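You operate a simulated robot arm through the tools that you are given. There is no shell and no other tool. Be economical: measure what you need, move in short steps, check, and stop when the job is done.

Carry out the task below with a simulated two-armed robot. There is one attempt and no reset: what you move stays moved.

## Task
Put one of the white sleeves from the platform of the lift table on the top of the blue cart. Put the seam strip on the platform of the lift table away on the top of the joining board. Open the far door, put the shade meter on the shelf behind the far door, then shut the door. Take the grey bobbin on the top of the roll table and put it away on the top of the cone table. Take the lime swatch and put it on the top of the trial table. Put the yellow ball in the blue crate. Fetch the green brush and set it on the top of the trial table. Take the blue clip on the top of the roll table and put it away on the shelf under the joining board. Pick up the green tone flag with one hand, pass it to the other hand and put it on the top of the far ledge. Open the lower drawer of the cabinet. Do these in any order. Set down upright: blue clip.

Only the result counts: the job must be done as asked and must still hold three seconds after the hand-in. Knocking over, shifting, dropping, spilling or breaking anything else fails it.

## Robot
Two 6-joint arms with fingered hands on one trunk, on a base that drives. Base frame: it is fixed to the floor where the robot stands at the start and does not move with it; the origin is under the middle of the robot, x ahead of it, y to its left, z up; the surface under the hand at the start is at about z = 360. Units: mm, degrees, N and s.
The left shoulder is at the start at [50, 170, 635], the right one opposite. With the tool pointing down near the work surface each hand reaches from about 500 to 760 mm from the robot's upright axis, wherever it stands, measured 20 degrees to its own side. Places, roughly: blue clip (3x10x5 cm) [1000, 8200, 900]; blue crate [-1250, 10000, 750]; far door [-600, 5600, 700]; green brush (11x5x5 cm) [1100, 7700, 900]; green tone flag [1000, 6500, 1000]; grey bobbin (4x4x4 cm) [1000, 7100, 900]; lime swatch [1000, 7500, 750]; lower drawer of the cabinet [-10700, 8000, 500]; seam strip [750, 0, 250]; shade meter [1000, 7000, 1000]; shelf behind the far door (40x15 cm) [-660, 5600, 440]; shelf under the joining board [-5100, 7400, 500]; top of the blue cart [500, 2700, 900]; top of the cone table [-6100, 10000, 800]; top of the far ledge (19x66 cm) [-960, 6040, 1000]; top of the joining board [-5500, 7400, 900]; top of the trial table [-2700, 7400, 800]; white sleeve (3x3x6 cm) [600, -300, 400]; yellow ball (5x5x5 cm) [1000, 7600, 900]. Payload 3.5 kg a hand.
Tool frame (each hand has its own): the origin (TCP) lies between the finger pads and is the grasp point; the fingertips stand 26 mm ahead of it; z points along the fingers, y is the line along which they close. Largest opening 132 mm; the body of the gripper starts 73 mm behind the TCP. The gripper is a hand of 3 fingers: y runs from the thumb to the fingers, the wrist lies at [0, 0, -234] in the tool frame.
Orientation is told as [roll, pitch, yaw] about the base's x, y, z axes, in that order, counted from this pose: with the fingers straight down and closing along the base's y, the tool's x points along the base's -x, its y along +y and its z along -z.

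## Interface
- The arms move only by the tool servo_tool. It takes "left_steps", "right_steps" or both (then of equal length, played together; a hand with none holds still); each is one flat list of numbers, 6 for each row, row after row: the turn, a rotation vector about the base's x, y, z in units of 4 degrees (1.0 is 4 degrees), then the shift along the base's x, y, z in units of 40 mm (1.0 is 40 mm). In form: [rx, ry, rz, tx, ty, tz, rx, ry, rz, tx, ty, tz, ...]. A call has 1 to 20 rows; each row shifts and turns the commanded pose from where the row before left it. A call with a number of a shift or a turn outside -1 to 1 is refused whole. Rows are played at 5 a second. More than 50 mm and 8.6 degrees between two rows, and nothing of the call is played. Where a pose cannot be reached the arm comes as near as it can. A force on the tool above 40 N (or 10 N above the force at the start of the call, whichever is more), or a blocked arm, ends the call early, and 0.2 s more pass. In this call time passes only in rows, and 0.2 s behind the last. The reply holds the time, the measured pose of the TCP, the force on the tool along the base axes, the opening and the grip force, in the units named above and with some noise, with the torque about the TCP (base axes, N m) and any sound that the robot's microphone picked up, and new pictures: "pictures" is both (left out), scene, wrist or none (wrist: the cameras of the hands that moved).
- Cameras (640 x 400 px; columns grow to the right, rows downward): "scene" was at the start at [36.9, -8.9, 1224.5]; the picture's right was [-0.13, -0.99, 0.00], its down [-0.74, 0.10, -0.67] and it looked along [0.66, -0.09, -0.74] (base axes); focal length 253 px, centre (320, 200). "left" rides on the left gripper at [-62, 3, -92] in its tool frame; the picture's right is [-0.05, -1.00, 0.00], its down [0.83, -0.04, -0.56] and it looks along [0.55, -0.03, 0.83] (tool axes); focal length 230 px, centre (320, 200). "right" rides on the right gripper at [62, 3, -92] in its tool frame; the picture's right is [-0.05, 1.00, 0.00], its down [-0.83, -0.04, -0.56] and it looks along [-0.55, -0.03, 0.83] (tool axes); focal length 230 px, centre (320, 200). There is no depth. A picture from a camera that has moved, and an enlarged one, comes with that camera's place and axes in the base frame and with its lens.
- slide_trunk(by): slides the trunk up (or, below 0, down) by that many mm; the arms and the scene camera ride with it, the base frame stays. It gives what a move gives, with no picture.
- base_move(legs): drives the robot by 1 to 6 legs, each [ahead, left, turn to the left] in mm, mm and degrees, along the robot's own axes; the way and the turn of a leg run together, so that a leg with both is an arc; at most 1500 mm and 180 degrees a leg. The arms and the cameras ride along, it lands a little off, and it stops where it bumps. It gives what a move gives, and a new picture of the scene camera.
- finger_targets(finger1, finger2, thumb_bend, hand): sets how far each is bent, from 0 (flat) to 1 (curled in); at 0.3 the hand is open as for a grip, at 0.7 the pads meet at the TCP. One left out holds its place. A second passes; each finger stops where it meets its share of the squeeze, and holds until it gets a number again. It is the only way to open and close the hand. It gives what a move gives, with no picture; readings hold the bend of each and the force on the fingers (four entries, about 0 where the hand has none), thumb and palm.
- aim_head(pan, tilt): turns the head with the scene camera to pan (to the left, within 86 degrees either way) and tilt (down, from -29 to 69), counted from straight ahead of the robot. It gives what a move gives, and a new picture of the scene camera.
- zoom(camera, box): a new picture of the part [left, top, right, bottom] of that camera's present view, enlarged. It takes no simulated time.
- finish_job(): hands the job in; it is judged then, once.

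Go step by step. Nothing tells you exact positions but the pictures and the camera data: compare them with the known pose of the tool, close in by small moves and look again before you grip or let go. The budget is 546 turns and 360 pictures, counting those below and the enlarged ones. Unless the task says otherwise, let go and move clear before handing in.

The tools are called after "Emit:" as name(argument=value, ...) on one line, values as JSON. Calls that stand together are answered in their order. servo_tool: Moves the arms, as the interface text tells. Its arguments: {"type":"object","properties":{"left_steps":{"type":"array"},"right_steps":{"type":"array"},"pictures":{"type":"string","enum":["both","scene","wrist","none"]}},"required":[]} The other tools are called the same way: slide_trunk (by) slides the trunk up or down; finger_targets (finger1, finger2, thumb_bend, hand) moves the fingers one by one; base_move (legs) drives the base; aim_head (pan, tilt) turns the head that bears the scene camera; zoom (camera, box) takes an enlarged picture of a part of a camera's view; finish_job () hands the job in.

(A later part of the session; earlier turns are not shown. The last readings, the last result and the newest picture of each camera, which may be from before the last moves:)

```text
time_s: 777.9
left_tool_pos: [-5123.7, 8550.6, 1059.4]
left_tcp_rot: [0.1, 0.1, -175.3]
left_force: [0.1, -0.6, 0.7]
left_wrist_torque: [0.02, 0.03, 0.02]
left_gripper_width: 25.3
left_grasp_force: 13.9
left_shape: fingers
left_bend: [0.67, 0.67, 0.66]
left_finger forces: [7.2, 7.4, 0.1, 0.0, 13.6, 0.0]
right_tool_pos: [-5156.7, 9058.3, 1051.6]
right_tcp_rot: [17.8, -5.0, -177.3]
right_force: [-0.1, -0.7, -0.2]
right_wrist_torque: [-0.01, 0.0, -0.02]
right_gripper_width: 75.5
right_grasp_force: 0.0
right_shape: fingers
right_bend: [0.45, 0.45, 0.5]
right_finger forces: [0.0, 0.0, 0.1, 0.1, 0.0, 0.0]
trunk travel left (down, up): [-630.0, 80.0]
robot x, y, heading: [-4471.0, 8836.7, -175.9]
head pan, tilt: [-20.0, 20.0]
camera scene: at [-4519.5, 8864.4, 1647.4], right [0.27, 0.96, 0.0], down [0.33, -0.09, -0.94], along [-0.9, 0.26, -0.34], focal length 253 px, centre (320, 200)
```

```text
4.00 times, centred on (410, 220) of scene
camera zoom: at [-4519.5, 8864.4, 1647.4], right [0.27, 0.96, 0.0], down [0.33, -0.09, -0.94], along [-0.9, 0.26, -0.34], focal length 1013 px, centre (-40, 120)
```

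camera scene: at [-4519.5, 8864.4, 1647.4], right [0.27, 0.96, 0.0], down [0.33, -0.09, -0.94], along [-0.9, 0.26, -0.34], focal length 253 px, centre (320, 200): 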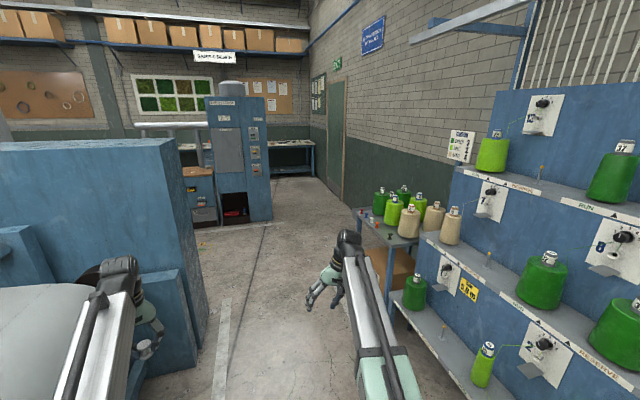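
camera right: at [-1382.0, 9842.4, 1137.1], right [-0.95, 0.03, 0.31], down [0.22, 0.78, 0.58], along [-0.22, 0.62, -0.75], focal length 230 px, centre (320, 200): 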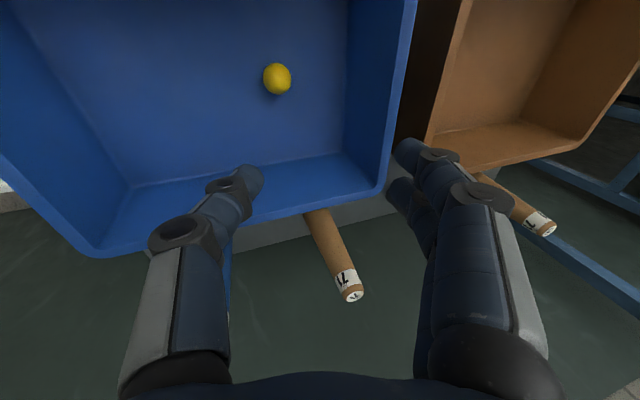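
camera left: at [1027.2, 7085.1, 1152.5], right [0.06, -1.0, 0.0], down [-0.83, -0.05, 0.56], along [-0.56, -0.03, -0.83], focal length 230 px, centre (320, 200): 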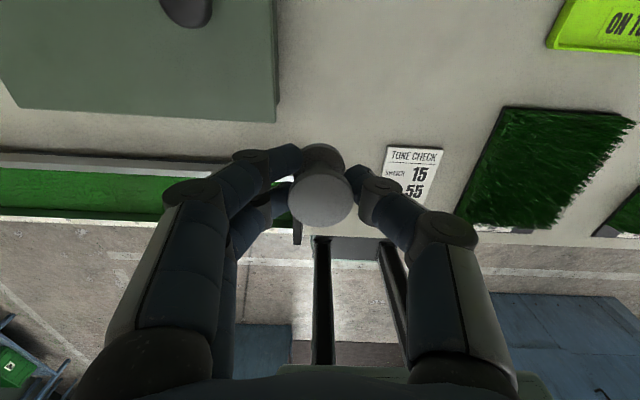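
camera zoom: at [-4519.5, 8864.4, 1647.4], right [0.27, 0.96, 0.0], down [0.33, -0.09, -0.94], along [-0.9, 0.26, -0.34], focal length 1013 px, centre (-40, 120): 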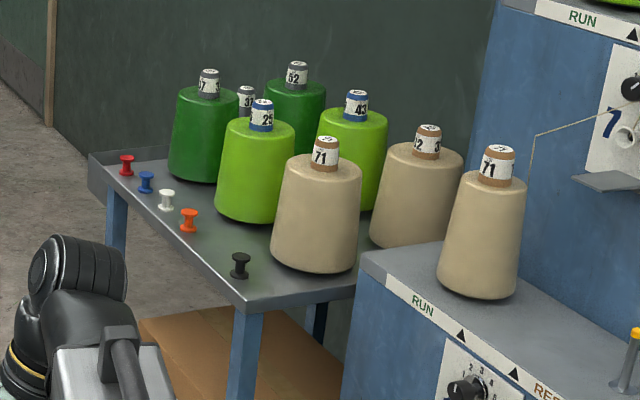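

The cone table has a row of small bobbins along its front edge with a gap at about (−5967, 9762). I drive there and face it.

Emit:
base_move(legs=[[1262, -240, 0], [0, 0, -47], [0, 0, -47]])

Emit:
aim_head(pan=15, tilt=40)

Emit:
zoom(camera="left", box=[0, 0, 640, 400])

```text
time_s: 788.6
left_tool_pos: [-5975.6, 9670.5, 1059.1]
left_tcp_rot: [0.1, 0.0, 89.7]
left_force: [-0.6, 0.4, 0.9]
left_wrist_torque: [-0.02, 0.02, -0.04]
left_gripper_width: 24.8
left_grasp_force: 14.0
left_shape: fingers
left_bend: [0.67, 0.67, 0.66]
left_finger forces: [7.1, 7.2, 0.0, 0.0, 13.3, 0.1]
right_tool_pos: [-5469.4, 9659.1, 1053.1]
right_tcp_rot: [17.8, -5.0, 87.8]
right_force: [-0.5, -0.9, 0.4]
right_wrist_torque: [0.01, 0.0, -0.01]
right_gripper_width: 75.5
right_grasp_force: 0.1
right_shape: fingers
right_bend: [0.45, 0.45, 0.5]
right_finger forces: [0.0, 0.0, 0.1, 0.0, 0.0, 0.0]
trunk travel left (down, up): [-630.0, 80.0]
robot x, y, heading: [-5758.3, 8992.3, 89.3]
head pan, tilt: [-20.0, 20.0]
camera scene: at [-5719.0, 9041.8, 1647.5], right [0.93, -0.36, 0.0], down [-0.12, -0.32, -0.94], along [0.33, 0.88, -0.34], focal length 253 px, centre (320, 200)
```

scene: 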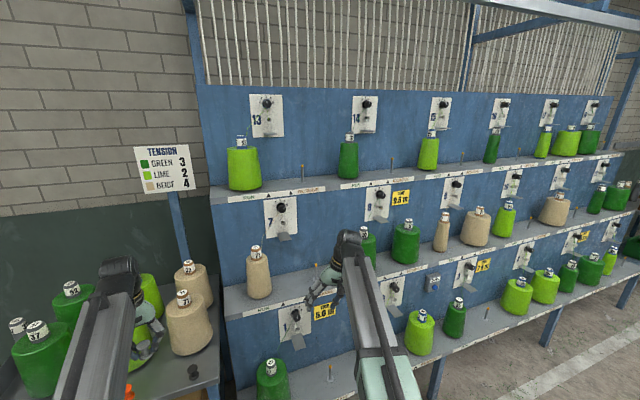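

```text
time_s: 789.7
left_tool_pos: [-5975.9, 9670.1, 1059.7]
left_tcp_rot: [0.1, 0.1, 89.7]
left_force: [0.1, -0.1, 0.0]
left_wrist_torque: [-0.01, 0.0, -0.01]
left_gripper_width: 25.1
left_grasp_force: 14.0
left_shape: fingers
left_bend: [0.67, 0.67, 0.66]
left_finger forces: [7.0, 7.2, 0.0, 0.1, 13.2, 0.0]
right_tool_pos: [-5467.5, 9658.5, 1052.1]
right_tcp_rot: [17.7, -5.0, 87.8]
right_force: [0.4, 0.0, -0.3]
right_wrist_torque: [-0.04, 0.02, -0.01]
right_gripper_width: 75.6
right_grasp_force: 0.2
right_shape: fingers
right_bend: [0.45, 0.45, 0.5]
right_finger forces: [0.0, 0.0, 0.0, 0.0, 0.0, 0.0]
trunk travel left (down, up): [-630.0, 80.0]
robot x, y, heading: [-5749.5, 8993.2, 89.2]
head pan, tilt: [15.0, 40.0]
camera scene: at [-5773.0, 9037.3, 1616.1], right [0.97, 0.24, 0.0], down [0.16, -0.62, -0.77], along [-0.19, 0.74, -0.64], focal length 253 px, centre (320, 200)
```

scene: 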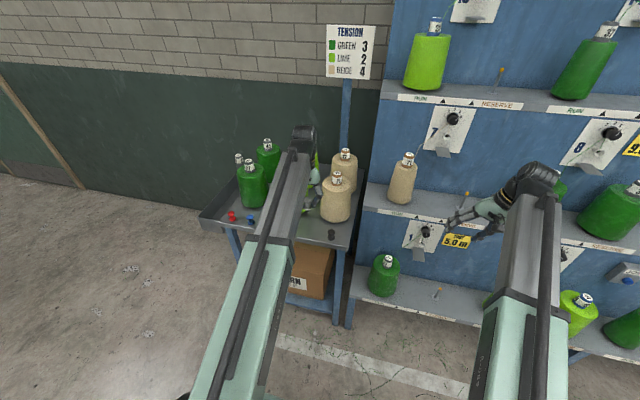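

```text
1.00 times, centred on (320, 200) of left (not enlarged: the box is as wide or as high as the picture)
camera zoom: at [-5979.0, 9731.3, 1152.3], right [1.0, 0.05, 0.0], down [0.04, -0.83, 0.56], along [0.02, -0.56, -0.83], focal length 230 px, centre (320, 200)
```

zoom: 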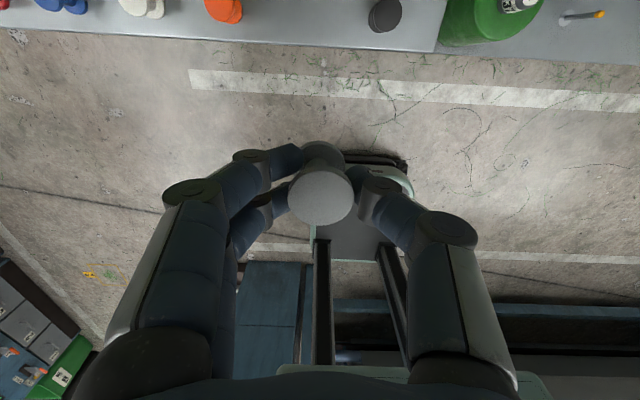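

Orange and black bobbins are at x≈−6095 and −5909; gap centre x≈−6002, y≈9764. I drive forward 95 mm and lower.

Emit:
base_move(legs=[[93, 22, 0.7]])

Emit:
servo_tool(left_steps=[0, 0, 0, 0, 0, -0.9, 0, 0, 0, 0, 0, -0.9, 0, 0, 0, 0, 0, -0.9, 0, 0, 0, 0, 0, -0.8], pictures="wrist")

```text
time_s: 790.8
left_tool_pos: [-6005.0, 9762.3, 1058.8]
left_tcp_rot: [0.1, 0.2, 90.3]
left_force: [0.6, -0.2, -1.4]
left_wrist_torque: [-0.02, 0.03, -0.01]
left_gripper_width: 25.0
left_grasp_force: 13.6
left_shape: fingers
left_bend: [0.67, 0.67, 0.66]
left_finger forces: [7.1, 7.1, 0.0, 0.0, 13.2, 0.0]
right_tool_pos: [-5495.8, 9755.4, 1051.5]
right_tcp_rot: [17.8, -4.8, 88.4]
right_force: [0.0, 0.2, -0.7]
right_wrist_torque: [-0.06, -0.02, 0.04]
right_gripper_width: 75.6
right_grasp_force: 0.0
right_shape: fingers
right_bend: [0.45, 0.45, 0.5]
right_finger forces: [0.1, 0.1, 0.1, 0.0, 0.0, 0.1]
trunk travel left (down, up): [-630.0, 80.0]
robot x, y, heading: [-5768.2, 9082.9, 89.7]
head pan, tilt: [15.0, 40.0]
camera scene: at [-5794.9, 9132.4, 1616.0], right [0.97, 0.25, 0.0], down [0.16, -0.62, -0.76], along [-0.19, 0.74, -0.64], focal length 253 px, centre (320, 200)
```

scene: 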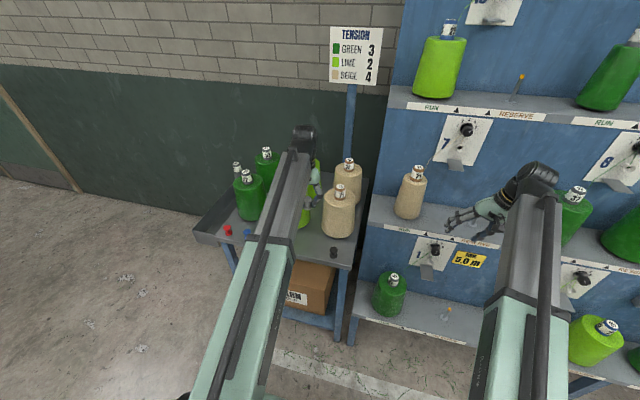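

```text
time_s: 791.8
left_tool_pos: [-6003.8, 9761.1, 919.2]
left_tcp_rot: [0.1, -0.1, 90.4]
left_force: [0.8, 0.3, -0.5]
left_wrist_torque: [0.04, 0.02, 0.01]
left_gripper_width: 25.0
left_grasp_force: 13.3
left_shape: fingers
left_bend: [0.67, 0.67, 0.66]
left_finger forces: [7.2, 7.2, 0.0, 0.0, 13.3, 0.1]
right_tool_pos: [-5495.2, 9755.5, 1053.2]
right_tcp_rot: [17.9, -5.0, 88.4]
right_force: [-0.9, 0.3, 0.3]
right_wrist_torque: [0.01, 0.02, 0.01]
right_gripper_width: 75.7
right_grasp_force: 0.0
right_shape: fingers
right_bend: [0.45, 0.45, 0.5]
right_finger forces: [0.0, 0.0, 0.0, 0.0, 0.0, 0.0]
trunk travel left (down, up): [-630.0, 80.0]
robot x, y, heading: [-5767.7, 9083.8, 89.7]
head pan, tilt: [15.0, 40.0]
camera left: at [-6007.5, 9822.7, 1012.1], right [1.0, 0.06, 0.0], down [0.05, -0.83, 0.56], along [0.03, -0.55, -0.83], focal length 230 px, centre (320, 200)
```

left: 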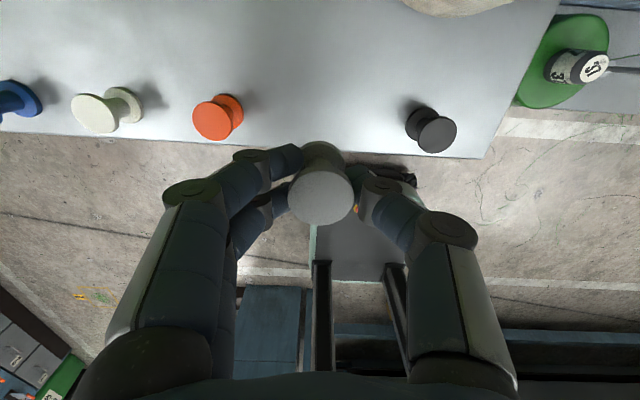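

Emit:
servo_tool(left_steps=[0, 0, 0, 0.05, 0.27, -0.6, 0, 0, 0, 0, 0, -0.6, 0, 0, 0, 0, 0, -0.5, 0, 0, 0, 0, 0, 0], pictures="wrist")

```text
time_s: 792.8
left_tool_pos: [-6003.2, 9773.2, 850.9]
left_tcp_rot: [0.0, 0.1, 90.4]
left_force: [0.0, -0.7, -0.8]
left_wrist_torque: [-0.01, -0.04, -0.02]
left_gripper_width: 25.1
left_grasp_force: 13.3
left_shape: fingers
left_bend: [0.67, 0.67, 0.66]
left_finger forces: [7.2, 7.3, 0.0, 0.0, 13.2, 0.0]
right_tool_pos: [-5496.2, 9754.2, 1052.6]
right_tcp_rot: [17.8, -5.0, 88.4]
right_force: [-0.2, -0.2, 0.2]
right_wrist_torque: [0.0, -0.03, -0.01]
right_gripper_width: 75.7
right_grasp_force: 0.0
right_shape: fingers
right_bend: [0.45, 0.45, 0.5]
right_finger forces: [0.0, 0.0, 0.0, 0.0, 0.0, 0.0]
trunk travel left (down, up): [-630.0, 80.0]
robot x, y, heading: [-5772.5, 9085.8, 90.1]
head pan, tilt: [15.0, 40.0]
camera left: at [-6006.3, 9833.7, 944.5], right [1.0, 0.06, 0.0], down [0.05, -0.83, 0.56], along [0.03, -0.56, -0.83], focal length 230 px, centre (320, 200)
```

left: 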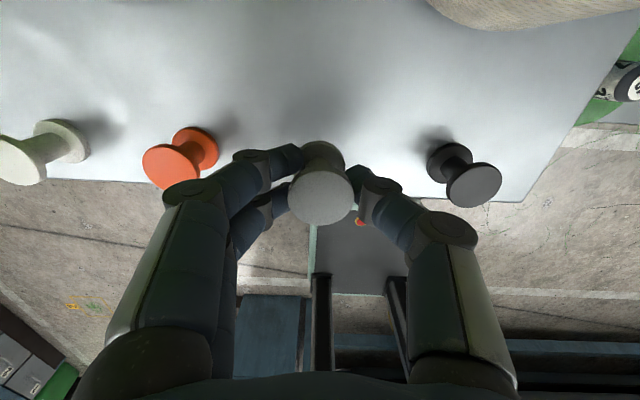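

Emit:
servo_tool(left_steps=[0, 0, 0, 0, 0, -0.4, 0, 0, 0, 0, 0, -0.2, 0, 0, 0, 0, 0, -0.1, 0, 0, 0, 0, 0, -0.08, 0, 0, 0, 0, 0, 0], pictures="none")

Emit:
servo_tool(left_steps=[0, 0, 0, 0, 0, -0.07, 0, 0, 0, 0, 0, -0.06, 0, 0, 0, 0, 0, 0], pictures="none")

```text
time_s: 794.0
left_tool_pos: [-6003.0, 9772.4, 820.4]
left_tcp_rot: [0.1, 0.1, 90.3]
left_force: [0.1, -0.4, -0.3]
left_wrist_torque: [-0.01, 0.0, -0.02]
left_gripper_width: 24.8
left_grasp_force: 13.1
left_shape: fingers
left_bend: [0.67, 0.67, 0.66]
left_finger forces: [7.2, 7.3, 0.0, 0.0, 13.2, 0.0]
right_tool_pos: [-5494.8, 9754.9, 1053.0]
right_tcp_rot: [17.8, -5.0, 88.4]
right_force: [0.1, -0.4, -0.5]
right_wrist_torque: [-0.04, 0.0, 0.03]
right_gripper_width: 75.6
right_grasp_force: 0.0
right_shape: fingers
right_bend: [0.45, 0.45, 0.5]
right_finger forces: [0.0, 0.0, 0.1, 0.1, 0.0, 0.0]
trunk travel left (down, up): [-630.0, 80.0]
robot x, y, heading: [-5770.1, 9084.3, 89.4]
head pan, tilt: [15.0, 40.0]
```

```text
time_s: 794.8
left_tool_pos: [-6003.1, 9772.9, 815.2]
left_tcp_rot: [0.0, 0.0, 90.5]
left_force: [-0.1, 0.4, 5.2]
left_wrist_torque: [0.02, -0.08, -0.03]
left_gripper_width: 24.7
left_grasp_force: 15.7
left_shape: fingers
left_bend: [0.67, 0.67, 0.66]
left_finger forces: [8.2, 8.2, 0.0, 0.0, 14.5, 0.1]
right_tool_pos: [-5496.2, 9754.1, 1052.5]
right_tcp_rot: [17.7, -5.0, 88.4]
right_force: [-0.4, -0.3, 0.0]
right_wrist_torque: [0.0, -0.01, 0.01]
right_gripper_width: 75.8
right_grasp_force: 0.0
right_shape: fingers
right_bend: [0.45, 0.45, 0.5]
right_finger forces: [0.1, 0.1, 0.0, 0.0, 0.0, 0.1]
trunk travel left (down, up): [-630.0, 80.0]
robot x, y, heading: [-5770.9, 9085.6, 89.9]
head pan, tilt: [15.0, 40.0]
```

Contact. I open moderately and lift straight up.

Emit:
finger_targets(hand="left", finger1=0.54, finger2=0.54, thumb_bend=0.54)

Emit:
servo_tool(left_steps=[0, 0, 0, 0, 0, 0.3, 0, 0, 0, 0, 0, 0.9, 0, 0, 0, 0, 0, 0.9, 0, 0, 0, 0, 0, 0.9, 0, 0, 0, 0, 0, 0.9, 0, 0, 0, 0, 0, 0.9], pictures="wrist")

```text
time_s: 795.8
left_tool_pos: [-6003.7, 9772.7, 815.4]
left_tcp_rot: [0.1, 0.1, 90.3]
left_force: [-0.2, -0.1, 0.3]
left_wrist_torque: [0.02, 0.01, -0.04]
left_gripper_width: 53.4
left_grasp_force: 0.0
left_shape: fingers
left_bend: [0.54, 0.54, 0.54]
left_finger forces: [0.0, 0.0, 0.0, 0.1, 0.1, 0.0]
right_tool_pos: [-5494.5, 9755.6, 1052.1]
right_tcp_rot: [17.8, -5.0, 88.4]
right_force: [0.3, 0.9, 0.1]
right_wrist_torque: [0.0, 0.0, -0.03]
right_gripper_width: 75.6
right_grasp_force: 0.0
right_shape: fingers
right_bend: [0.45, 0.45, 0.5]
right_finger forces: [0.0, 0.1, 0.0, 0.0, 0.0, 0.0]
trunk travel left (down, up): [-630.0, 80.0]
robot x, y, heading: [-5771.9, 9092.2, 89.9]
head pan, tilt: [15.0, 40.0]
```

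```text
time_s: 797.2
left_tool_pos: [-6003.7, 9773.5, 1005.4]
left_tcp_rot: [0.0, 0.1, 90.3]
left_force: [0.8, 0.0, -0.1]
left_wrist_torque: [0.01, -0.01, -0.03]
left_gripper_width: 53.9
left_grasp_force: 0.1
left_shape: fingers
left_bend: [0.54, 0.54, 0.54]
left_finger forces: [0.0, 0.0, 0.0, 0.0, 0.0, 0.1]
right_tool_pos: [-5495.0, 9754.4, 1051.4]
right_tcp_rot: [17.8, -4.9, 88.4]
right_force: [-0.7, 1.0, 0.4]
right_wrist_torque: [0.01, -0.03, 0.03]
right_gripper_width: 75.6
right_grasp_force: 0.1
right_shape: fingers
right_bend: [0.45, 0.45, 0.5]
right_finger forces: [0.1, 0.1, 0.0, 0.1, 0.0, 0.1]
trunk travel left (down, up): [-630.0, 80.0]
robot x, y, heading: [-5774.1, 9085.8, 89.8]
head pan, tilt: [15.0, 40.0]
camera left: at [-6006.6, 9833.1, 1099.2], right [1.0, 0.06, 0.0], down [0.05, -0.83, 0.56], along [0.03, -0.56, -0.83], focal length 230 px, centre (320, 200)
```

left: 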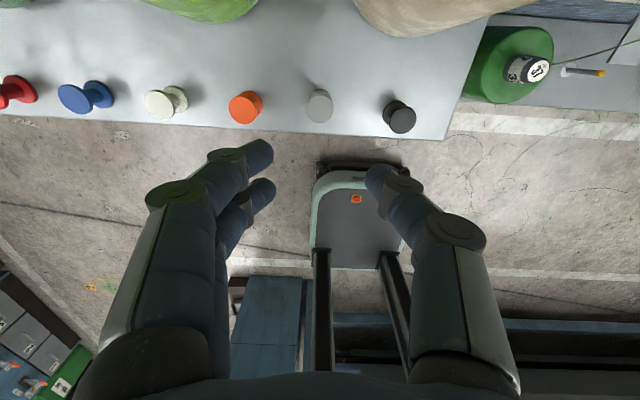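

The bobbin stands in the row. Last item: the lower drawer. I back off, turn west and look.

Emit:
base_move(legs=[[-150, 0, 0], [0, 0, 45], [0, 0, 45], [900, 0, 0]])

Emit:
aim_head(pan=0, tilt=15)

Emit:
aim_head(pan=45, tilt=15)

```text
time_s: 807.0
left_tool_pos: [-7353.9, 8722.7, 1005.4]
left_tcp_rot: [0.1, 0.1, 179.9]
left_force: [-1.0, -0.3, 0.0]
left_wrist_torque: [0.0, -0.02, -0.01]
left_gripper_width: 53.8
left_grasp_force: 0.0
left_shape: fingers
left_bend: [0.54, 0.54, 0.54]
left_finger forces: [0.0, 0.0, 0.1, 0.0, 0.1, 0.1]
right_tool_pos: [-7332.1, 9230.3, 1051.3]
right_tcp_rot: [17.8, -5.0, 177.9]
right_force: [0.0, -0.2, 0.7]
right_wrist_torque: [0.01, 0.01, 0.0]
right_gripper_width: 75.3
right_grasp_force: 0.0
right_shape: fingers
right_bend: [0.45, 0.45, 0.5]
right_finger forces: [0.0, 0.1, 0.1, 0.0, 0.0, 0.1]
trunk travel left (down, up): [-630.0, 80.0]
robot x, y, heading: [-6661.7, 8948.0, 178.8]
head pan, tilt: [15.0, 40.0]
camera scene: at [-6709.3, 8928.3, 1616.1], right [-0.25, 0.97, 0.0], down [0.62, 0.16, -0.77], along [-0.74, -0.19, -0.64], focal length 253 px, centre (320, 200)
```

scene: 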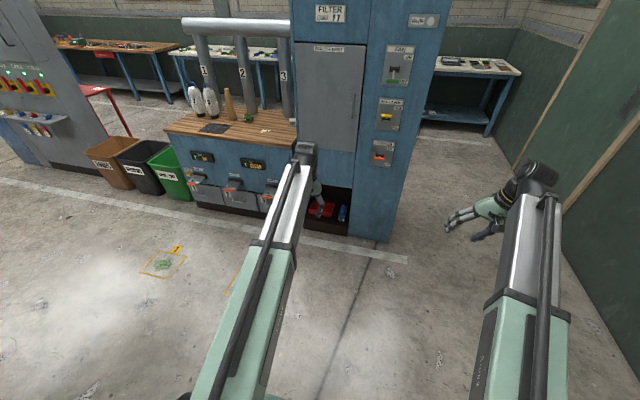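

```text
time_s: 807.9
left_tool_pos: [-7354.0, 8722.5, 1005.0]
left_tcp_rot: [0.1, 0.1, 179.8]
left_force: [-0.2, -0.2, 0.2]
left_wrist_torque: [-0.01, -0.01, 0.0]
left_gripper_width: 53.8
left_grasp_force: 0.1
left_shape: fingers
left_bend: [0.54, 0.54, 0.54]
left_finger forces: [0.0, 0.1, 0.0, 0.1, 0.0, 0.1]
right_tool_pos: [-7331.1, 9229.1, 1052.6]
right_tcp_rot: [17.9, -5.0, 178.0]
right_force: [0.6, -0.1, 0.3]
right_wrist_torque: [-0.01, 0.01, -0.02]
right_gripper_width: 75.4
right_grasp_force: 0.1
right_shape: fingers
right_bend: [0.45, 0.45, 0.5]
right_finger forces: [0.0, 0.1, 0.0, 0.0, 0.0, 0.0]
trunk travel left (down, up): [-630.0, 80.0]
robot x, y, heading: [-6666.7, 8945.4, 179.3]
head pan, tilt: [0.0, 15.0]
camera scene: at [-6719.7, 8950.4, 1655.6], right [0.01, 1.0, 0.0], down [0.26, 0.0, -0.97], along [-0.97, 0.01, -0.26], focal length 253 px, centre (320, 200)
```

scene: 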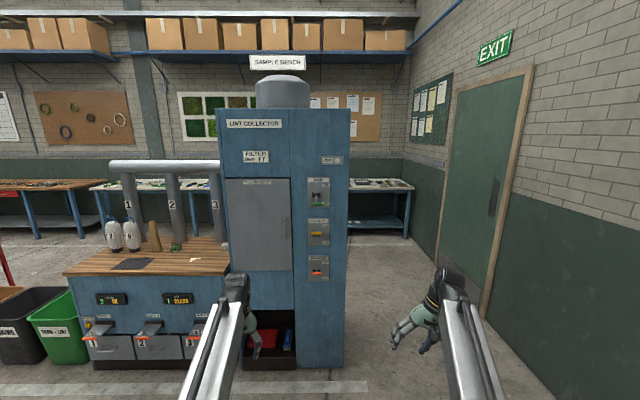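

```text
time_s: 809.0
left_tool_pos: [-7352.6, 8722.9, 1006.4]
left_tcp_rot: [0.2, 0.0, 179.7]
left_force: [-0.3, 0.5, -0.3]
left_wrist_torque: [-0.04, 0.0, 0.01]
left_gripper_width: 53.9
left_grasp_force: 0.1
left_shape: fingers
left_bend: [0.54, 0.54, 0.54]
left_finger forces: [0.0, 0.0, 0.0, 0.1, 0.0, 0.0]
right_tool_pos: [-7331.0, 9230.1, 1053.2]
right_tcp_rot: [17.8, -5.0, 177.8]
right_force: [1.2, 0.5, 0.7]
right_wrist_torque: [0.02, 0.0, 0.02]
right_gripper_width: 75.5
right_grasp_force: 0.0
right_shape: fingers
right_bend: [0.45, 0.45, 0.5]
right_finger forces: [0.1, 0.0, 0.1, 0.1, 0.0, 0.0]
trunk travel left (down, up): [-630.0, 80.0]
robot x, y, heading: [-6664.9, 8946.1, 179.4]
head pan, tilt: [45.0, 15.0]
camera scene: at [-6693.3, 8884.1, 1655.7], right [-0.7, 0.72, 0.0], down [0.19, 0.18, -0.97], along [-0.69, -0.67, -0.26], focal length 253 px, centre (320, 200)
```

scene: 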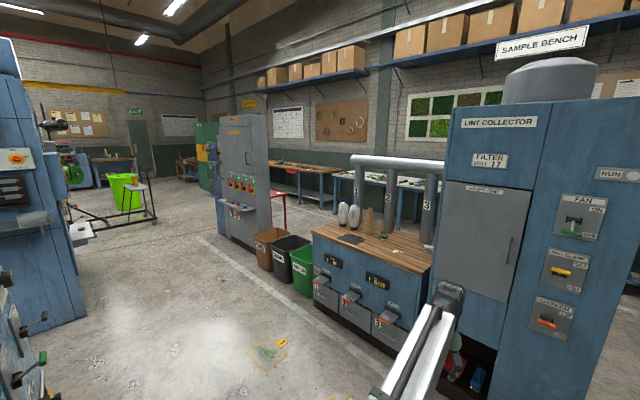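

No cabinet visible yet; it must be beyond the lint collector along the far wall. I drive around it on the right side.

Emit:
base_move(legs=[[420, 0, 0], [0, -850, 0], [1400, 0, 0], [650, 0, 0]])

Emit:
aim_head(pan=40, tilt=25)

```text
time_s: 825.5
left_tool_pos: [-9796.7, 9610.9, 1005.0]
left_tcp_rot: [0.1, 0.1, -180.0]
left_force: [0.1, -0.5, -0.4]
left_wrist_torque: [0.01, -0.01, 0.0]
left_gripper_width: 53.8
left_grasp_force: 0.0
left_shape: fingers
left_bend: [0.54, 0.54, 0.54]
left_finger forces: [0.0, 0.1, 0.1, 0.1, 0.1, 0.0]
right_tool_pos: [-9776.4, 10117.6, 1052.3]
right_tcp_rot: [17.8, -4.9, 178.1]
right_force: [0.6, 0.4, 0.3]
right_wrist_torque: [-0.01, -0.02, 0.0]
right_gripper_width: 75.8
right_grasp_force: 0.2
right_shape: fingers
right_bend: [0.45, 0.45, 0.5]
right_finger forces: [0.0, 0.1, 0.0, 0.0, 0.0, 0.1]
trunk travel left (down, up): [-630.0, 80.0]
robot x, y, heading: [-9111.7, 9836.8, 179.3]
head pan, tilt: [45.0, 15.0]
camera scene: at [-9137.8, 9773.8, 1655.6], right [-0.7, 0.71, 0.0], down [0.19, 0.18, -0.97], along [-0.69, -0.68, -0.26], focal length 253 px, centre (320, 200)
```

scene: 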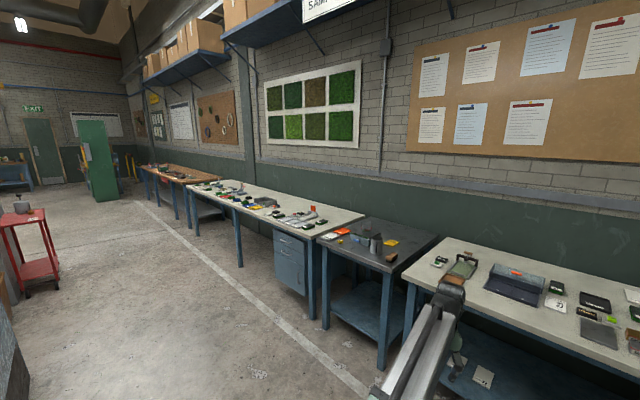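

```text
time_s: 826.2
left_tool_pos: [-9797.3, 9610.0, 1005.4]
left_tcp_rot: [0.0, 0.2, -180.0]
left_force: [-0.5, 0.4, 0.3]
left_wrist_torque: [-0.01, -0.03, -0.01]
left_gripper_width: 54.1
left_grasp_force: 0.1
left_shape: fingers
left_bend: [0.54, 0.54, 0.54]
left_finger forces: [0.0, 0.0, 0.0, 0.0, 0.0, 0.0]
right_tool_pos: [-9776.9, 10116.5, 1052.5]
right_tcp_rot: [17.7, -5.0, 178.0]
right_force: [0.3, 0.3, -0.3]
right_wrist_torque: [0.0, -0.01, -0.01]
right_gripper_width: 75.7
right_grasp_force: 0.0
right_shape: fingers
right_bend: [0.45, 0.45, 0.5]
right_finger forces: [0.0, 0.0, 0.1, 0.0, 0.0, 0.1]
trunk travel left (down, up): [-630.0, 80.0]
robot x, y, heading: [-9106.2, 9840.6, 179.5]
head pan, tilt: [40.0, 25.0]
camera scene: at [-9141.5, 9780.6, 1639.5], right [-0.64, 0.77, 0.0], down [0.33, 0.27, -0.91], along [-0.7, -0.58, -0.42], focal length 253 px, centre (320, 200)
```

scene: 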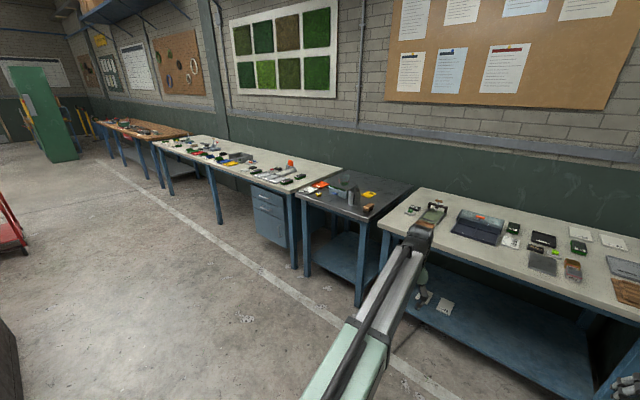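

I see a two-drawer cabinet under the sample bench. Zooming.

Emit:
zoom(camera="scene", box=[220, 160, 340, 290])

```text
3.08 times, centred on (280, 225) of scene
camera zoom: at [-9141.5, 9780.6, 1639.5], right [-0.64, 0.77, 0.0], down [0.33, 0.27, -0.91], along [-0.7, -0.58, -0.42], focal length 779 px, centre (443, 123)
```

zoom: 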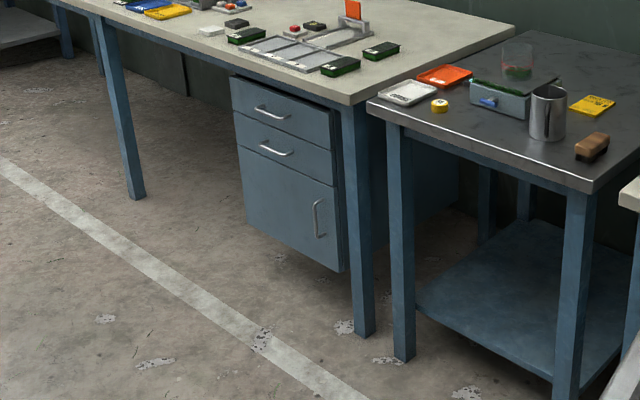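

The lower drawer's handle is at about (−10415, 8108, 617), under the sample bench edge. I drive in front of it.

Emit:
base_move(legs=[[450, 0, 0], [0, 800, 0.5], [0, 780, 0]])

Emit:
slide_trunk(by=-280)

Emit:
aim_head(pan=10, tilt=35)

```text
time_s: 836.6
left_tool_pos: [-10256.0, 8027.7, 1005.1]
left_tcp_rot: [0.1, 0.1, -179.6]
left_force: [-0.2, 0.2, 0.0]
left_wrist_torque: [0.0, 0.01, 0.0]
left_gripper_width: 53.9
left_grasp_force: 0.1
left_shape: fingers
left_bend: [0.54, 0.54, 0.54]
left_finger forces: [0.1, 0.0, 0.1, 0.0, 0.1, 0.1]
right_tool_pos: [-10238.1, 8534.7, 1052.5]
right_tcp_rot: [17.8, -4.9, 178.5]
right_force: [-0.3, 0.3, -0.7]
right_wrist_torque: [-0.01, -0.02, -0.03]
right_gripper_width: 75.5
right_grasp_force: 0.1
right_shape: fingers
right_bend: [0.45, 0.45, 0.5]
right_finger forces: [0.0, 0.1, 0.0, 0.0, 0.0, 0.0]
trunk travel left (down, up): [-630.0, 80.0]
robot x, y, heading: [-9570.8, 8260.4, 179.8]
head pan, tilt: [40.0, 25.0]
camera scene: at [-9601.6, 8201.7, 1639.4], right [-0.64, 0.77, 0.0], down [0.32, 0.27, -0.91], along [-0.7, -0.58, -0.42], focal length 253 px, centre (320, 200)
```

scene: 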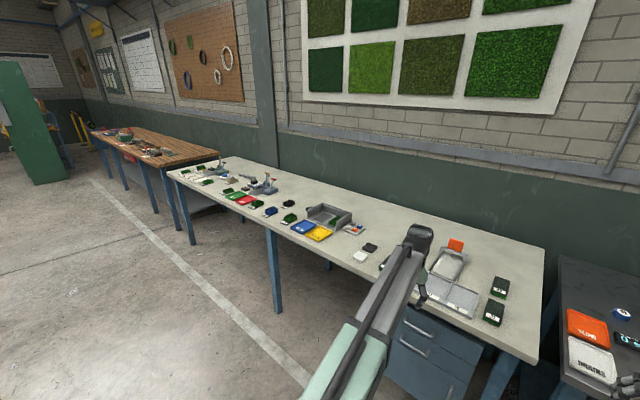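

```text
time_s: 839.4
left_tool_pos: [-10256.4, 8027.4, 725.7]
left_tcp_rot: [0.1, 0.1, -179.5]
left_force: [0.4, -0.1, 0.2]
left_wrist_torque: [-0.02, 0.0, -0.03]
left_gripper_width: 54.0
left_grasp_force: 0.0
left_shape: fingers
left_bend: [0.54, 0.54, 0.54]
left_finger forces: [0.0, 0.1, 0.0, 0.0, 0.0, 0.1]
right_tool_pos: [-10238.4, 8533.8, 773.0]
right_tcp_rot: [17.8, -4.9, 178.4]
right_force: [-0.8, -0.3, 0.2]
right_wrist_torque: [0.02, 0.03, 0.01]
right_gripper_width: 75.5
right_grasp_force: 0.1
right_shape: fingers
right_bend: [0.45, 0.45, 0.5]
right_finger forces: [0.0, 0.0, 0.0, 0.1, 0.0, 0.0]
trunk travel left (down, up): [-350.0, 360.0]
robot x, y, heading: [-9570.3, 8258.0, 179.6]
head pan, tilt: [40.0, 25.0]
```

```text
time_s: 840.4
left_tool_pos: [-10255.5, 8027.3, 725.9]
left_tcp_rot: [0.1, 0.1, -179.7]
left_force: [0.2, -0.9, -0.6]
left_wrist_torque: [0.0, 0.0, 0.0]
left_gripper_width: 53.7
left_grasp_force: 0.0
left_shape: fingers
left_bend: [0.54, 0.54, 0.54]
left_finger forces: [0.0, 0.0, 0.0, 0.1, 0.0, 0.0]
right_tool_pos: [-10238.3, 8536.1, 771.7]
right_tcp_rot: [17.8, -5.0, 178.4]
right_force: [-0.2, 0.7, -0.4]
right_wrist_torque: [-0.02, -0.02, 0.01]
right_gripper_width: 75.4
right_grasp_force: 0.1
right_shape: fingers
right_bend: [0.45, 0.45, 0.5]
right_finger forces: [0.0, 0.1, 0.0, 0.0, 0.0, 0.0]
trunk travel left (down, up): [-350.0, 360.0]
robot x, y, heading: [-9572.5, 8259.7, 179.4]
head pan, tilt: [10.0, 35.0]
camera scene: at [-9617.6, 8246.3, 1343.7], right [-0.17, 0.99, 0.0], down [0.56, 0.1, -0.82], along [-0.81, -0.14, -0.57], focal length 253 px, centre (320, 200)
```

scene: 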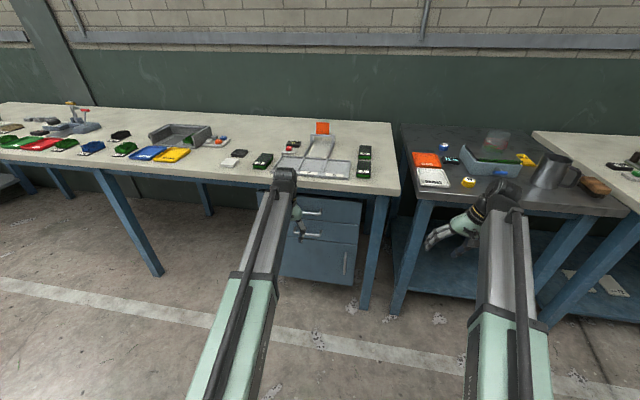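

The lower handle is at about (−10436, 8060, 572), slightly recessed under the bench. I back up a little, tilt the left hand to horizontal and roll it so that the fingers close vertically.

Emit:
base_move(legs=[[-120, 0, 0]])

Emit:
servo_tool(left_steps=[0, 1, 0, -0.1, 0, -0.1, 0, 1, 0, -0.1, 0, -0.1, 0, 1, 0, -0.1, 0, -0.1, 0, 1, 0, -0.1, 0, -0.1, 0, 1, 0, -0.1, 0, -0.1, 0, 1, 0, -0.1, 0, -0.1, 0, 1, 0, -0.1, 0, -0.1, 0, 1, 0, -0.1, 0, -0.1, 0, 1, 0, -0.1, 0, -0.1, 0, 1, 0, -0.1, 0, -0.1, 0, 1, 0, 0, 0, -0.1, 0, 1, 0, 0, 0, -0.1, 0, 1, 0, 0, 0, -0.1, 0, 1, 0, 0, 0, -0.1, 0, 1, 0, 0, 0, -0.1, 0, 1, 0, 0, 0, -0.1, 0, 1, 0, 0, 0, -0.1, 0, 1, 0, 0, 0, -0.1, 0, 1, 0, 0, 0, -0.1, 0, 1, 0, 0, 0, -0.1], pictures="none")

Emit:
servo_tool(left_steps=[-1, 0, 0, 0, 0, 0, -1, 0, 0, 0, 0, 0, -1, 0, 0, 0, 0, 0, -1, 0, 0, 0, 0, 0, -1, 0, 0, 0, 0, 0, -1, 0, 0, 0, 0, 0, -1, 0, 0, 0, 0, 0, -1, 0, 0, 0, 0, 0, -1, 0, 0, 0, 0, 0, -1, 0, 0, 0, 0, 0, -1, 0, 0, 0, 0, 0, -1, 0, 0, 0, 0, 0, -1, 0, 0, 0, 0, 0, -1, 0, 0, 0, 0, 0, -1, 0, 0, 0, 0, 0, -1, 0, 0, 0, 0, 0, -1, 0, 0, 0, 0, 0, -1, 0, 0, 0, 0, 0, -1, 0, 0, 0, 0, 0, -1, 0, 0, 0, 0, 0], pictures="both")

```text
time_s: 841.6
left_tool_pos: [-10136.2, 8024.7, 725.6]
left_tcp_rot: [0.0, 0.1, -179.6]
left_force: [0.0, 0.0, 0.1]
left_wrist_torque: [-0.01, 0.0, -0.01]
left_gripper_width: 53.7
left_grasp_force: 0.0
left_shape: fingers
left_bend: [0.54, 0.54, 0.54]
left_finger forces: [0.0, 0.0, 0.0, 0.0, 0.0, 0.0]
right_tool_pos: [-10120.5, 8533.8, 771.7]
right_tcp_rot: [17.8, -4.9, 178.6]
right_force: [-0.8, 0.2, 0.5]
right_wrist_torque: [-0.05, -0.02, 0.01]
right_gripper_width: 75.5
right_grasp_force: 0.1
right_shape: fingers
right_bend: [0.45, 0.45, 0.5]
right_finger forces: [0.0, 0.0, 0.0, 0.0, 0.1, 0.1]
trunk travel left (down, up): [-350.0, 360.0]
robot x, y, heading: [-9452.9, 8263.7, 180.0]
head pan, tilt: [10.0, 35.0]
camera scene: at [-9498.1, 8246.0, 1343.7], right [-0.17, 0.98, 0.0], down [0.56, 0.1, -0.82], along [-0.81, -0.14, -0.57], focal length 253 px, centre (320, 200)
```

scene: 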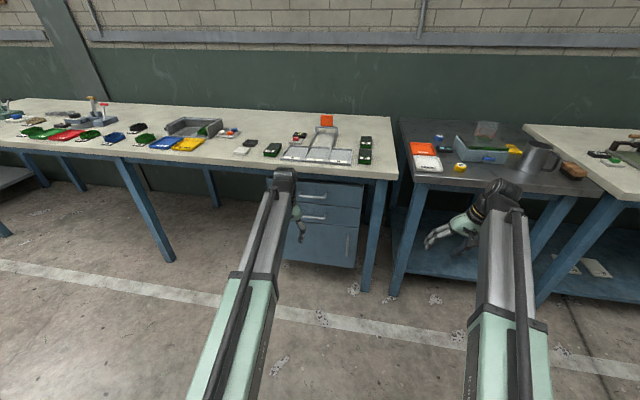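

```text
time_s: 845.8
left_tool_pos: [-10176.6, 8033.2, 653.0]
left_tcp_rot: [-3.2, -72.5, -178.5]
left_force: [0.3, 0.4, 0.2]
left_wrist_torque: [-0.03, -0.01, -0.02]
left_gripper_width: 53.7
left_grasp_force: 0.1
left_shape: fingers
left_bend: [0.54, 0.54, 0.54]
left_finger forces: [0.1, 0.0, 0.0, 0.1, 0.0, 0.1]
left hand out of reach, approached as far as the arm can: row 18, 19, 20
right_tool_pos: [-10118.9, 8533.7, 772.2]
right_tcp_rot: [17.8, -5.0, 178.6]
right_force: [0.3, 0.2, -0.3]
right_wrist_torque: [-0.04, 0.02, -0.01]
right_gripper_width: 75.9
right_grasp_force: 0.1
right_shape: fingers
right_bend: [0.45, 0.45, 0.5]
right_finger forces: [0.1, 0.0, 0.0, 0.0, 0.1, 0.1]
trunk travel left (down, up): [-350.0, 360.0]
robot x, y, heading: [-9448.4, 8261.2, 180.0]
head pan, tilt: [10.0, 35.0]
```

```text
time_s: 850.0
left_tool_pos: [-10161.4, 7896.0, 690.5]
left_tcp_rot: [84.8, -12.9, 105.0]
left_force: [-0.3, -0.2, 0.8]
left_wrist_torque: [0.01, -0.02, 0.0]
left_gripper_width: 53.8
left_grasp_force: 0.0
left_shape: fingers
left_bend: [0.54, 0.54, 0.54]
left_finger forces: [0.0, 0.0, 0.0, 0.1, 0.1, 0.0]
left hand out of reach, approached as far as the arm can: row 2, 7, 8, 9, 10, 11, 12, 13, 14, 15, 16, 17, 18, 19, 20
right_tool_pos: [-10118.8, 8533.5, 771.9]
right_tcp_rot: [17.8, -5.0, 178.6]
right_force: [-0.2, 0.0, 0.2]
right_wrist_torque: [-0.04, 0.0, 0.02]
right_gripper_width: 75.4
right_grasp_force: 0.0
right_shape: fingers
right_bend: [0.45, 0.45, 0.5]
right_finger forces: [0.0, 0.0, 0.1, 0.0, 0.1, 0.0]
trunk travel left (down, up): [-350.0, 360.0]
robot x, y, heading: [-9452.1, 8264.0, 179.8]
head pan, tilt: [10.0, 35.0]
camera scene: at [-9498.2, 8246.0, 1343.7], right [-0.17, 0.98, 0.0], down [0.56, 0.1, -0.82], along [-0.81, -0.14, -0.57], focal length 253 px, centre (320, 200)
camera left: at [-10087.2, 7973.8, 716.4], right [0.02, 0.29, -0.96], down [0.75, -0.64, -0.18], along [-0.66, -0.71, -0.23], focal length 230 px, centre (320, 200)
```

scene: 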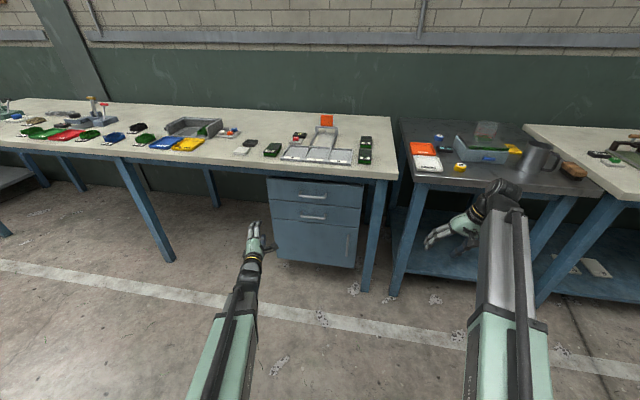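
left: 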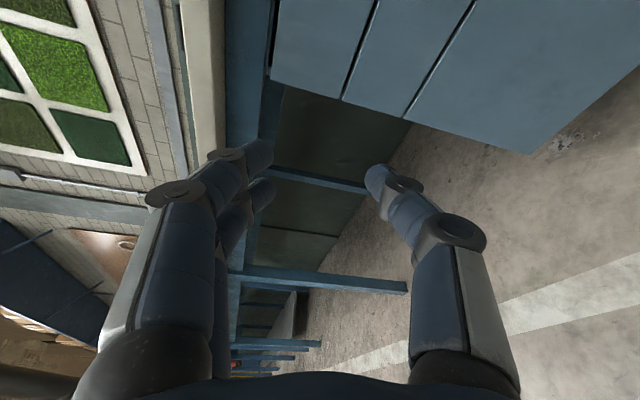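

The fingers now close roughly vertically. I give the arm more extension so it can settle in the commanded pose.

Emit:
base_move(legs=[[-170, 0, 0]])

Emit:
servo_tool(left_steps=[0, 0, 0, -0.9, 0, -0.2, 0, 0, 0, -0.9, 0, -0.2, 0, 0, 0, -0.9, 0, -0.2, 0, 0, 0, -0.9, 0, -0.2, 0, 0, 0, 0, 0, -0.2], pictures="both")

```text
time_s: 851.5
left_tool_pos: [-9992.6, 7896.4, 689.7]
left_tcp_rot: [84.7, -13.0, 104.9]
left_force: [0.6, -0.5, 0.4]
left_wrist_torque: [0.03, -0.01, -0.02]
left_gripper_width: 53.6
left_grasp_force: 0.0
left_shape: fingers
left_bend: [0.54, 0.54, 0.54]
left_finger forces: [0.1, 0.0, 0.0, 0.0, 0.0, 0.0]
right_tool_pos: [-9948.6, 8533.9, 772.9]
right_tcp_rot: [17.8, -5.0, 178.5]
right_force: [-0.2, 0.1, -0.2]
right_wrist_torque: [-0.01, -0.03, -0.02]
right_gripper_width: 75.5
right_grasp_force: 0.1
right_shape: fingers
right_bend: [0.45, 0.45, 0.5]
right_finger forces: [0.1, 0.1, 0.0, 0.1, 0.0, 0.0]
trunk travel left (down, up): [-350.0, 360.0]
robot x, y, heading: [-9275.7, 8259.7, 179.9]
head pan, tilt: [10.0, 35.0]
camera scene: at [-9327.1, 8245.7, 1343.7], right [-0.17, 0.99, 0.0], down [0.57, 0.1, -0.82], along [-0.81, -0.14, -0.57], focal length 253 px, centre (320, 200)
```

scene: 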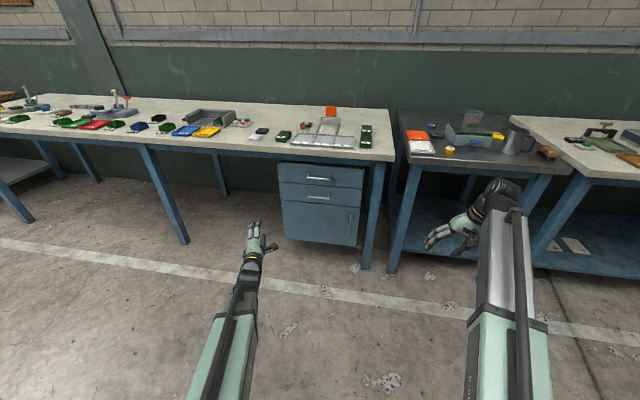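

```text
time_s: 852.7
left_tool_pos: [-10132.1, 7866.2, 657.3]
left_tcp_rot: [84.6, -13.1, 104.3]
left_force: [0.7, 0.0, -0.3]
left_wrist_torque: [-0.01, 0.01, 0.01]
left_gripper_width: 53.8
left_grasp_force: 0.0
left_shape: fingers
left_bend: [0.54, 0.54, 0.54]
left_finger forces: [0.0, 0.0, 0.0, 0.1, 0.0, 0.0]
left hand out of reach, approached as far as the arm can: row 2, 3, 4
right_tool_pos: [-9948.3, 8534.7, 771.9]
right_tcp_rot: [17.7, -4.9, 178.5]
right_force: [-0.9, 0.1, 0.3]
right_wrist_torque: [-0.02, 0.0, 0.0]
right_gripper_width: 75.5
right_grasp_force: 0.0
right_shape: fingers
right_bend: [0.45, 0.45, 0.5]
right_finger forces: [0.1, 0.1, 0.0, 0.0, 0.1, 0.0]
trunk travel left (down, up): [-350.0, 360.0]
robot x, y, heading: [-9282.8, 8261.2, 179.6]
head pan, tilt: [10.0, 35.0]
camera scene: at [-9327.2, 8245.7, 1343.7], right [-0.17, 0.99, 0.0], down [0.57, 0.1, -0.82], along [-0.81, -0.14, -0.57], focal length 253 px, centre (320, 200)
camera left: at [-10056.0, 7943.4, 683.4], right [0.02, 0.29, -0.96], down [0.74, -0.65, -0.18], along [-0.67, -0.7, -0.23], focal length 230 px, centre (320, 200)
```

scene: 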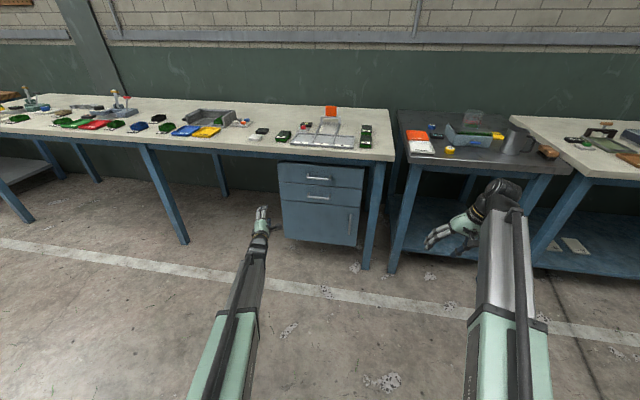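
left: 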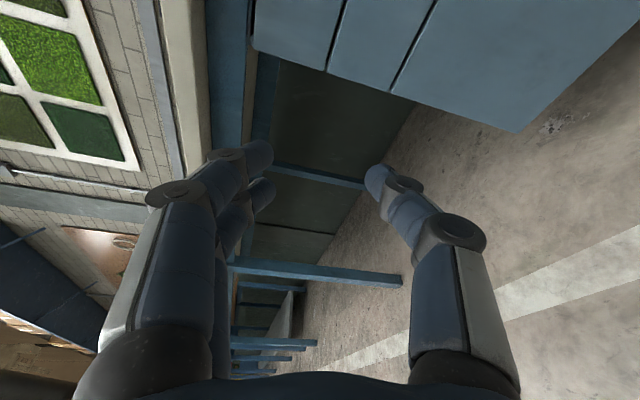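

The hand pose holds. Drawer gaps are at z≈626 and 526, so the lower handle is at z≈576, y≈8048. I lower the trunk, strafe and approach.

Emit:
slide_trunk(by=-80)

Emit:
base_move(legs=[[0, -182, 0], [190, 0, 0]])

Emit:
zoom(camera="left", box=[0, 0, 640, 400])

```text
time_s: 853.9
left_tool_pos: [-10129.6, 7866.6, 577.0]
left_tcp_rot: [84.7, -13.0, 104.4]
left_force: [0.2, 0.0, 0.2]
left_wrist_torque: [-0.03, 0.0, -0.01]
left_gripper_width: 53.9
left_grasp_force: 0.1
left_shape: fingers
left_bend: [0.54, 0.54, 0.54]
left_finger forces: [0.0, 0.1, 0.1, 0.0, 0.0, 0.0]
right_tool_pos: [-9947.7, 8535.1, 692.5]
right_tcp_rot: [17.8, -5.0, 178.6]
right_force: [0.7, -0.2, 0.5]
right_wrist_torque: [-0.02, -0.04, 0.03]
right_gripper_width: 75.6
right_grasp_force: 0.1
right_shape: fingers
right_bend: [0.45, 0.45, 0.5]
right_finger forces: [0.1, 0.0, 0.0, 0.1, 0.1, 0.0]
trunk travel left (down, up): [-270.0, 440.0]
robot x, y, heading: [-9278.0, 8260.4, 179.6]
head pan, tilt: [10.0, 35.0]
```

```text
time_s: 856.5
left_tool_pos: [-10321.5, 8051.2, 575.8]
left_tcp_rot: [84.6, -13.1, 104.3]
left_force: [-0.7, -0.4, -0.6]
left_wrist_torque: [0.0, 0.0, 0.0]
left_gripper_width: 53.5
left_grasp_force: 0.0
left_shape: fingers
left_bend: [0.54, 0.54, 0.54]
left_finger forces: [0.0, 0.1, 0.0, 0.1, 0.0, 0.1]
right_tool_pos: [-10139.4, 8718.9, 692.1]
right_tcp_rot: [17.8, -4.8, 178.6]
right_force: [-0.5, -0.5, 0.0]
right_wrist_torque: [-0.02, -0.01, -0.05]
right_gripper_width: 75.8
right_grasp_force: 0.1
right_shape: fingers
right_bend: [0.45, 0.45, 0.5]
right_finger forces: [0.1, 0.0, 0.0, 0.0, 0.0, 0.1]
trunk travel left (down, up): [-270.0, 440.0]
robot x, y, heading: [-9468.6, 8445.5, 179.7]
head pan, tilt: [10.0, 35.0]
camera scene: at [-9517.8, 8430.8, 1263.7], right [-0.17, 0.99, 0.0], down [0.56, 0.1, -0.82], along [-0.81, -0.14, -0.57], focal length 253 px, centre (320, 200)
```

scene: 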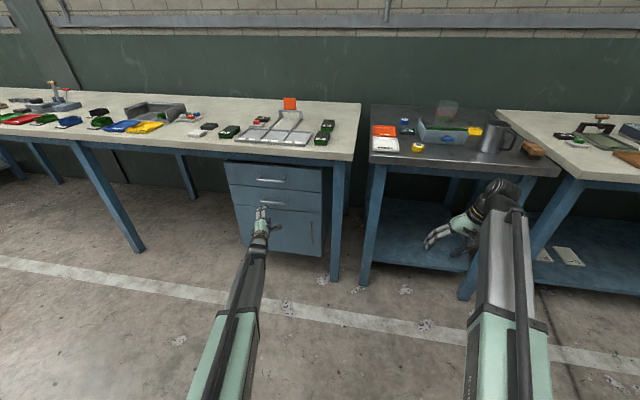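

```text
1.00 times, centred on (320, 200) of left (not enlarged: the box is as wide or as high as the picture)
camera zoom: at [-10246.5, 8128.3, 603.4], right [0.02, 0.29, -0.96], down [0.74, -0.65, -0.18], along [-0.67, -0.7, -0.23], focal length 230 px, centre (320, 200)
```

zoom: 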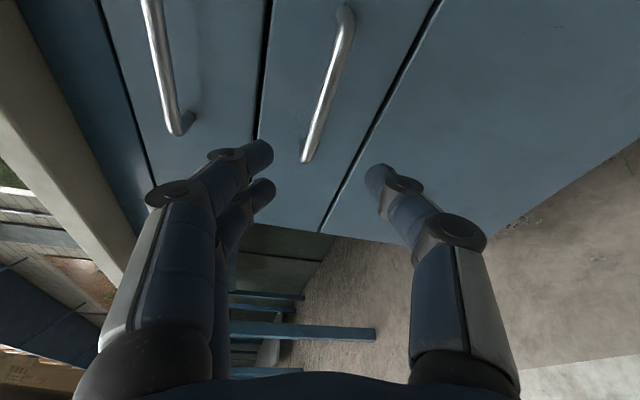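

Very clear view of the lower handle: y 8010–8110, z≈576. I advance.

Emit:
base_move(legs=[[60, 0, 0]])

Emit:
zoom(camera="left", box=[0, 0, 640, 400])

```text
time_s: 857.5
left_tool_pos: [-10381.0, 8051.4, 577.3]
left_tcp_rot: [84.6, -13.1, 104.3]
left_force: [0.2, 0.6, -0.3]
left_wrist_torque: [0.0, -0.06, 0.01]
left_gripper_width: 53.8
left_grasp_force: 0.1
left_shape: fingers
left_bend: [0.54, 0.54, 0.54]
left_finger forces: [0.0, 0.0, 0.1, 0.0, 0.0, 0.1]
right_tool_pos: [-10199.1, 8718.9, 693.1]
right_tcp_rot: [17.8, -5.1, 178.6]
right_force: [0.7, -0.2, -0.5]
right_wrist_torque: [0.02, 0.02, -0.04]
right_gripper_width: 75.7
right_grasp_force: 0.1
right_shape: fingers
right_bend: [0.45, 0.45, 0.5]
right_finger forces: [0.0, 0.0, 0.1, 0.0, 0.1, 0.1]
trunk travel left (down, up): [-270.0, 440.0]
robot x, y, heading: [-9530.3, 8446.7, 179.8]
head pan, tilt: [10.0, 35.0]
camera scene: at [-9577.5, 8430.9, 1263.7], right [-0.17, 0.99, 0.0], down [0.56, 0.1, -0.82], along [-0.81, -0.14, -0.57], focal length 253 px, centre (320, 200)
```

scene: 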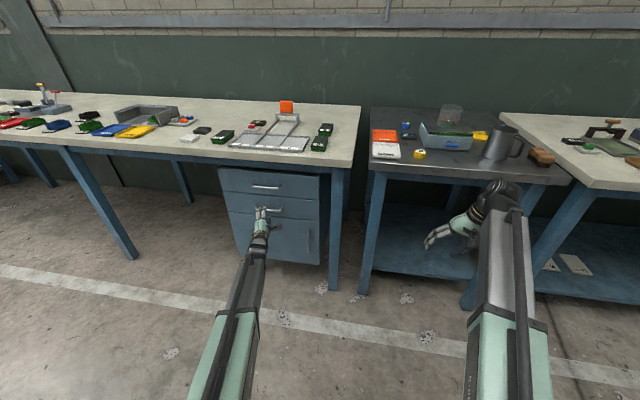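

```text
1.00 times, centred on (320, 200) of left (not enlarged: the box is as wide or as high as the picture)
camera zoom: at [-10306.2, 8128.6, 603.4], right [0.02, 0.29, -0.96], down [0.74, -0.65, -0.18], along [-0.67, -0.7, -0.23], focal length 230 px, centre (320, 200)
```

zoom: 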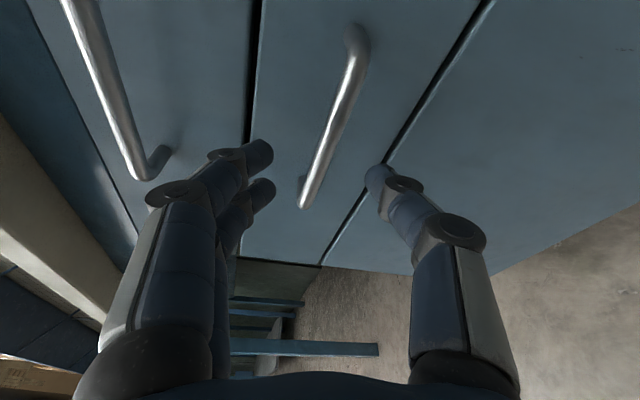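

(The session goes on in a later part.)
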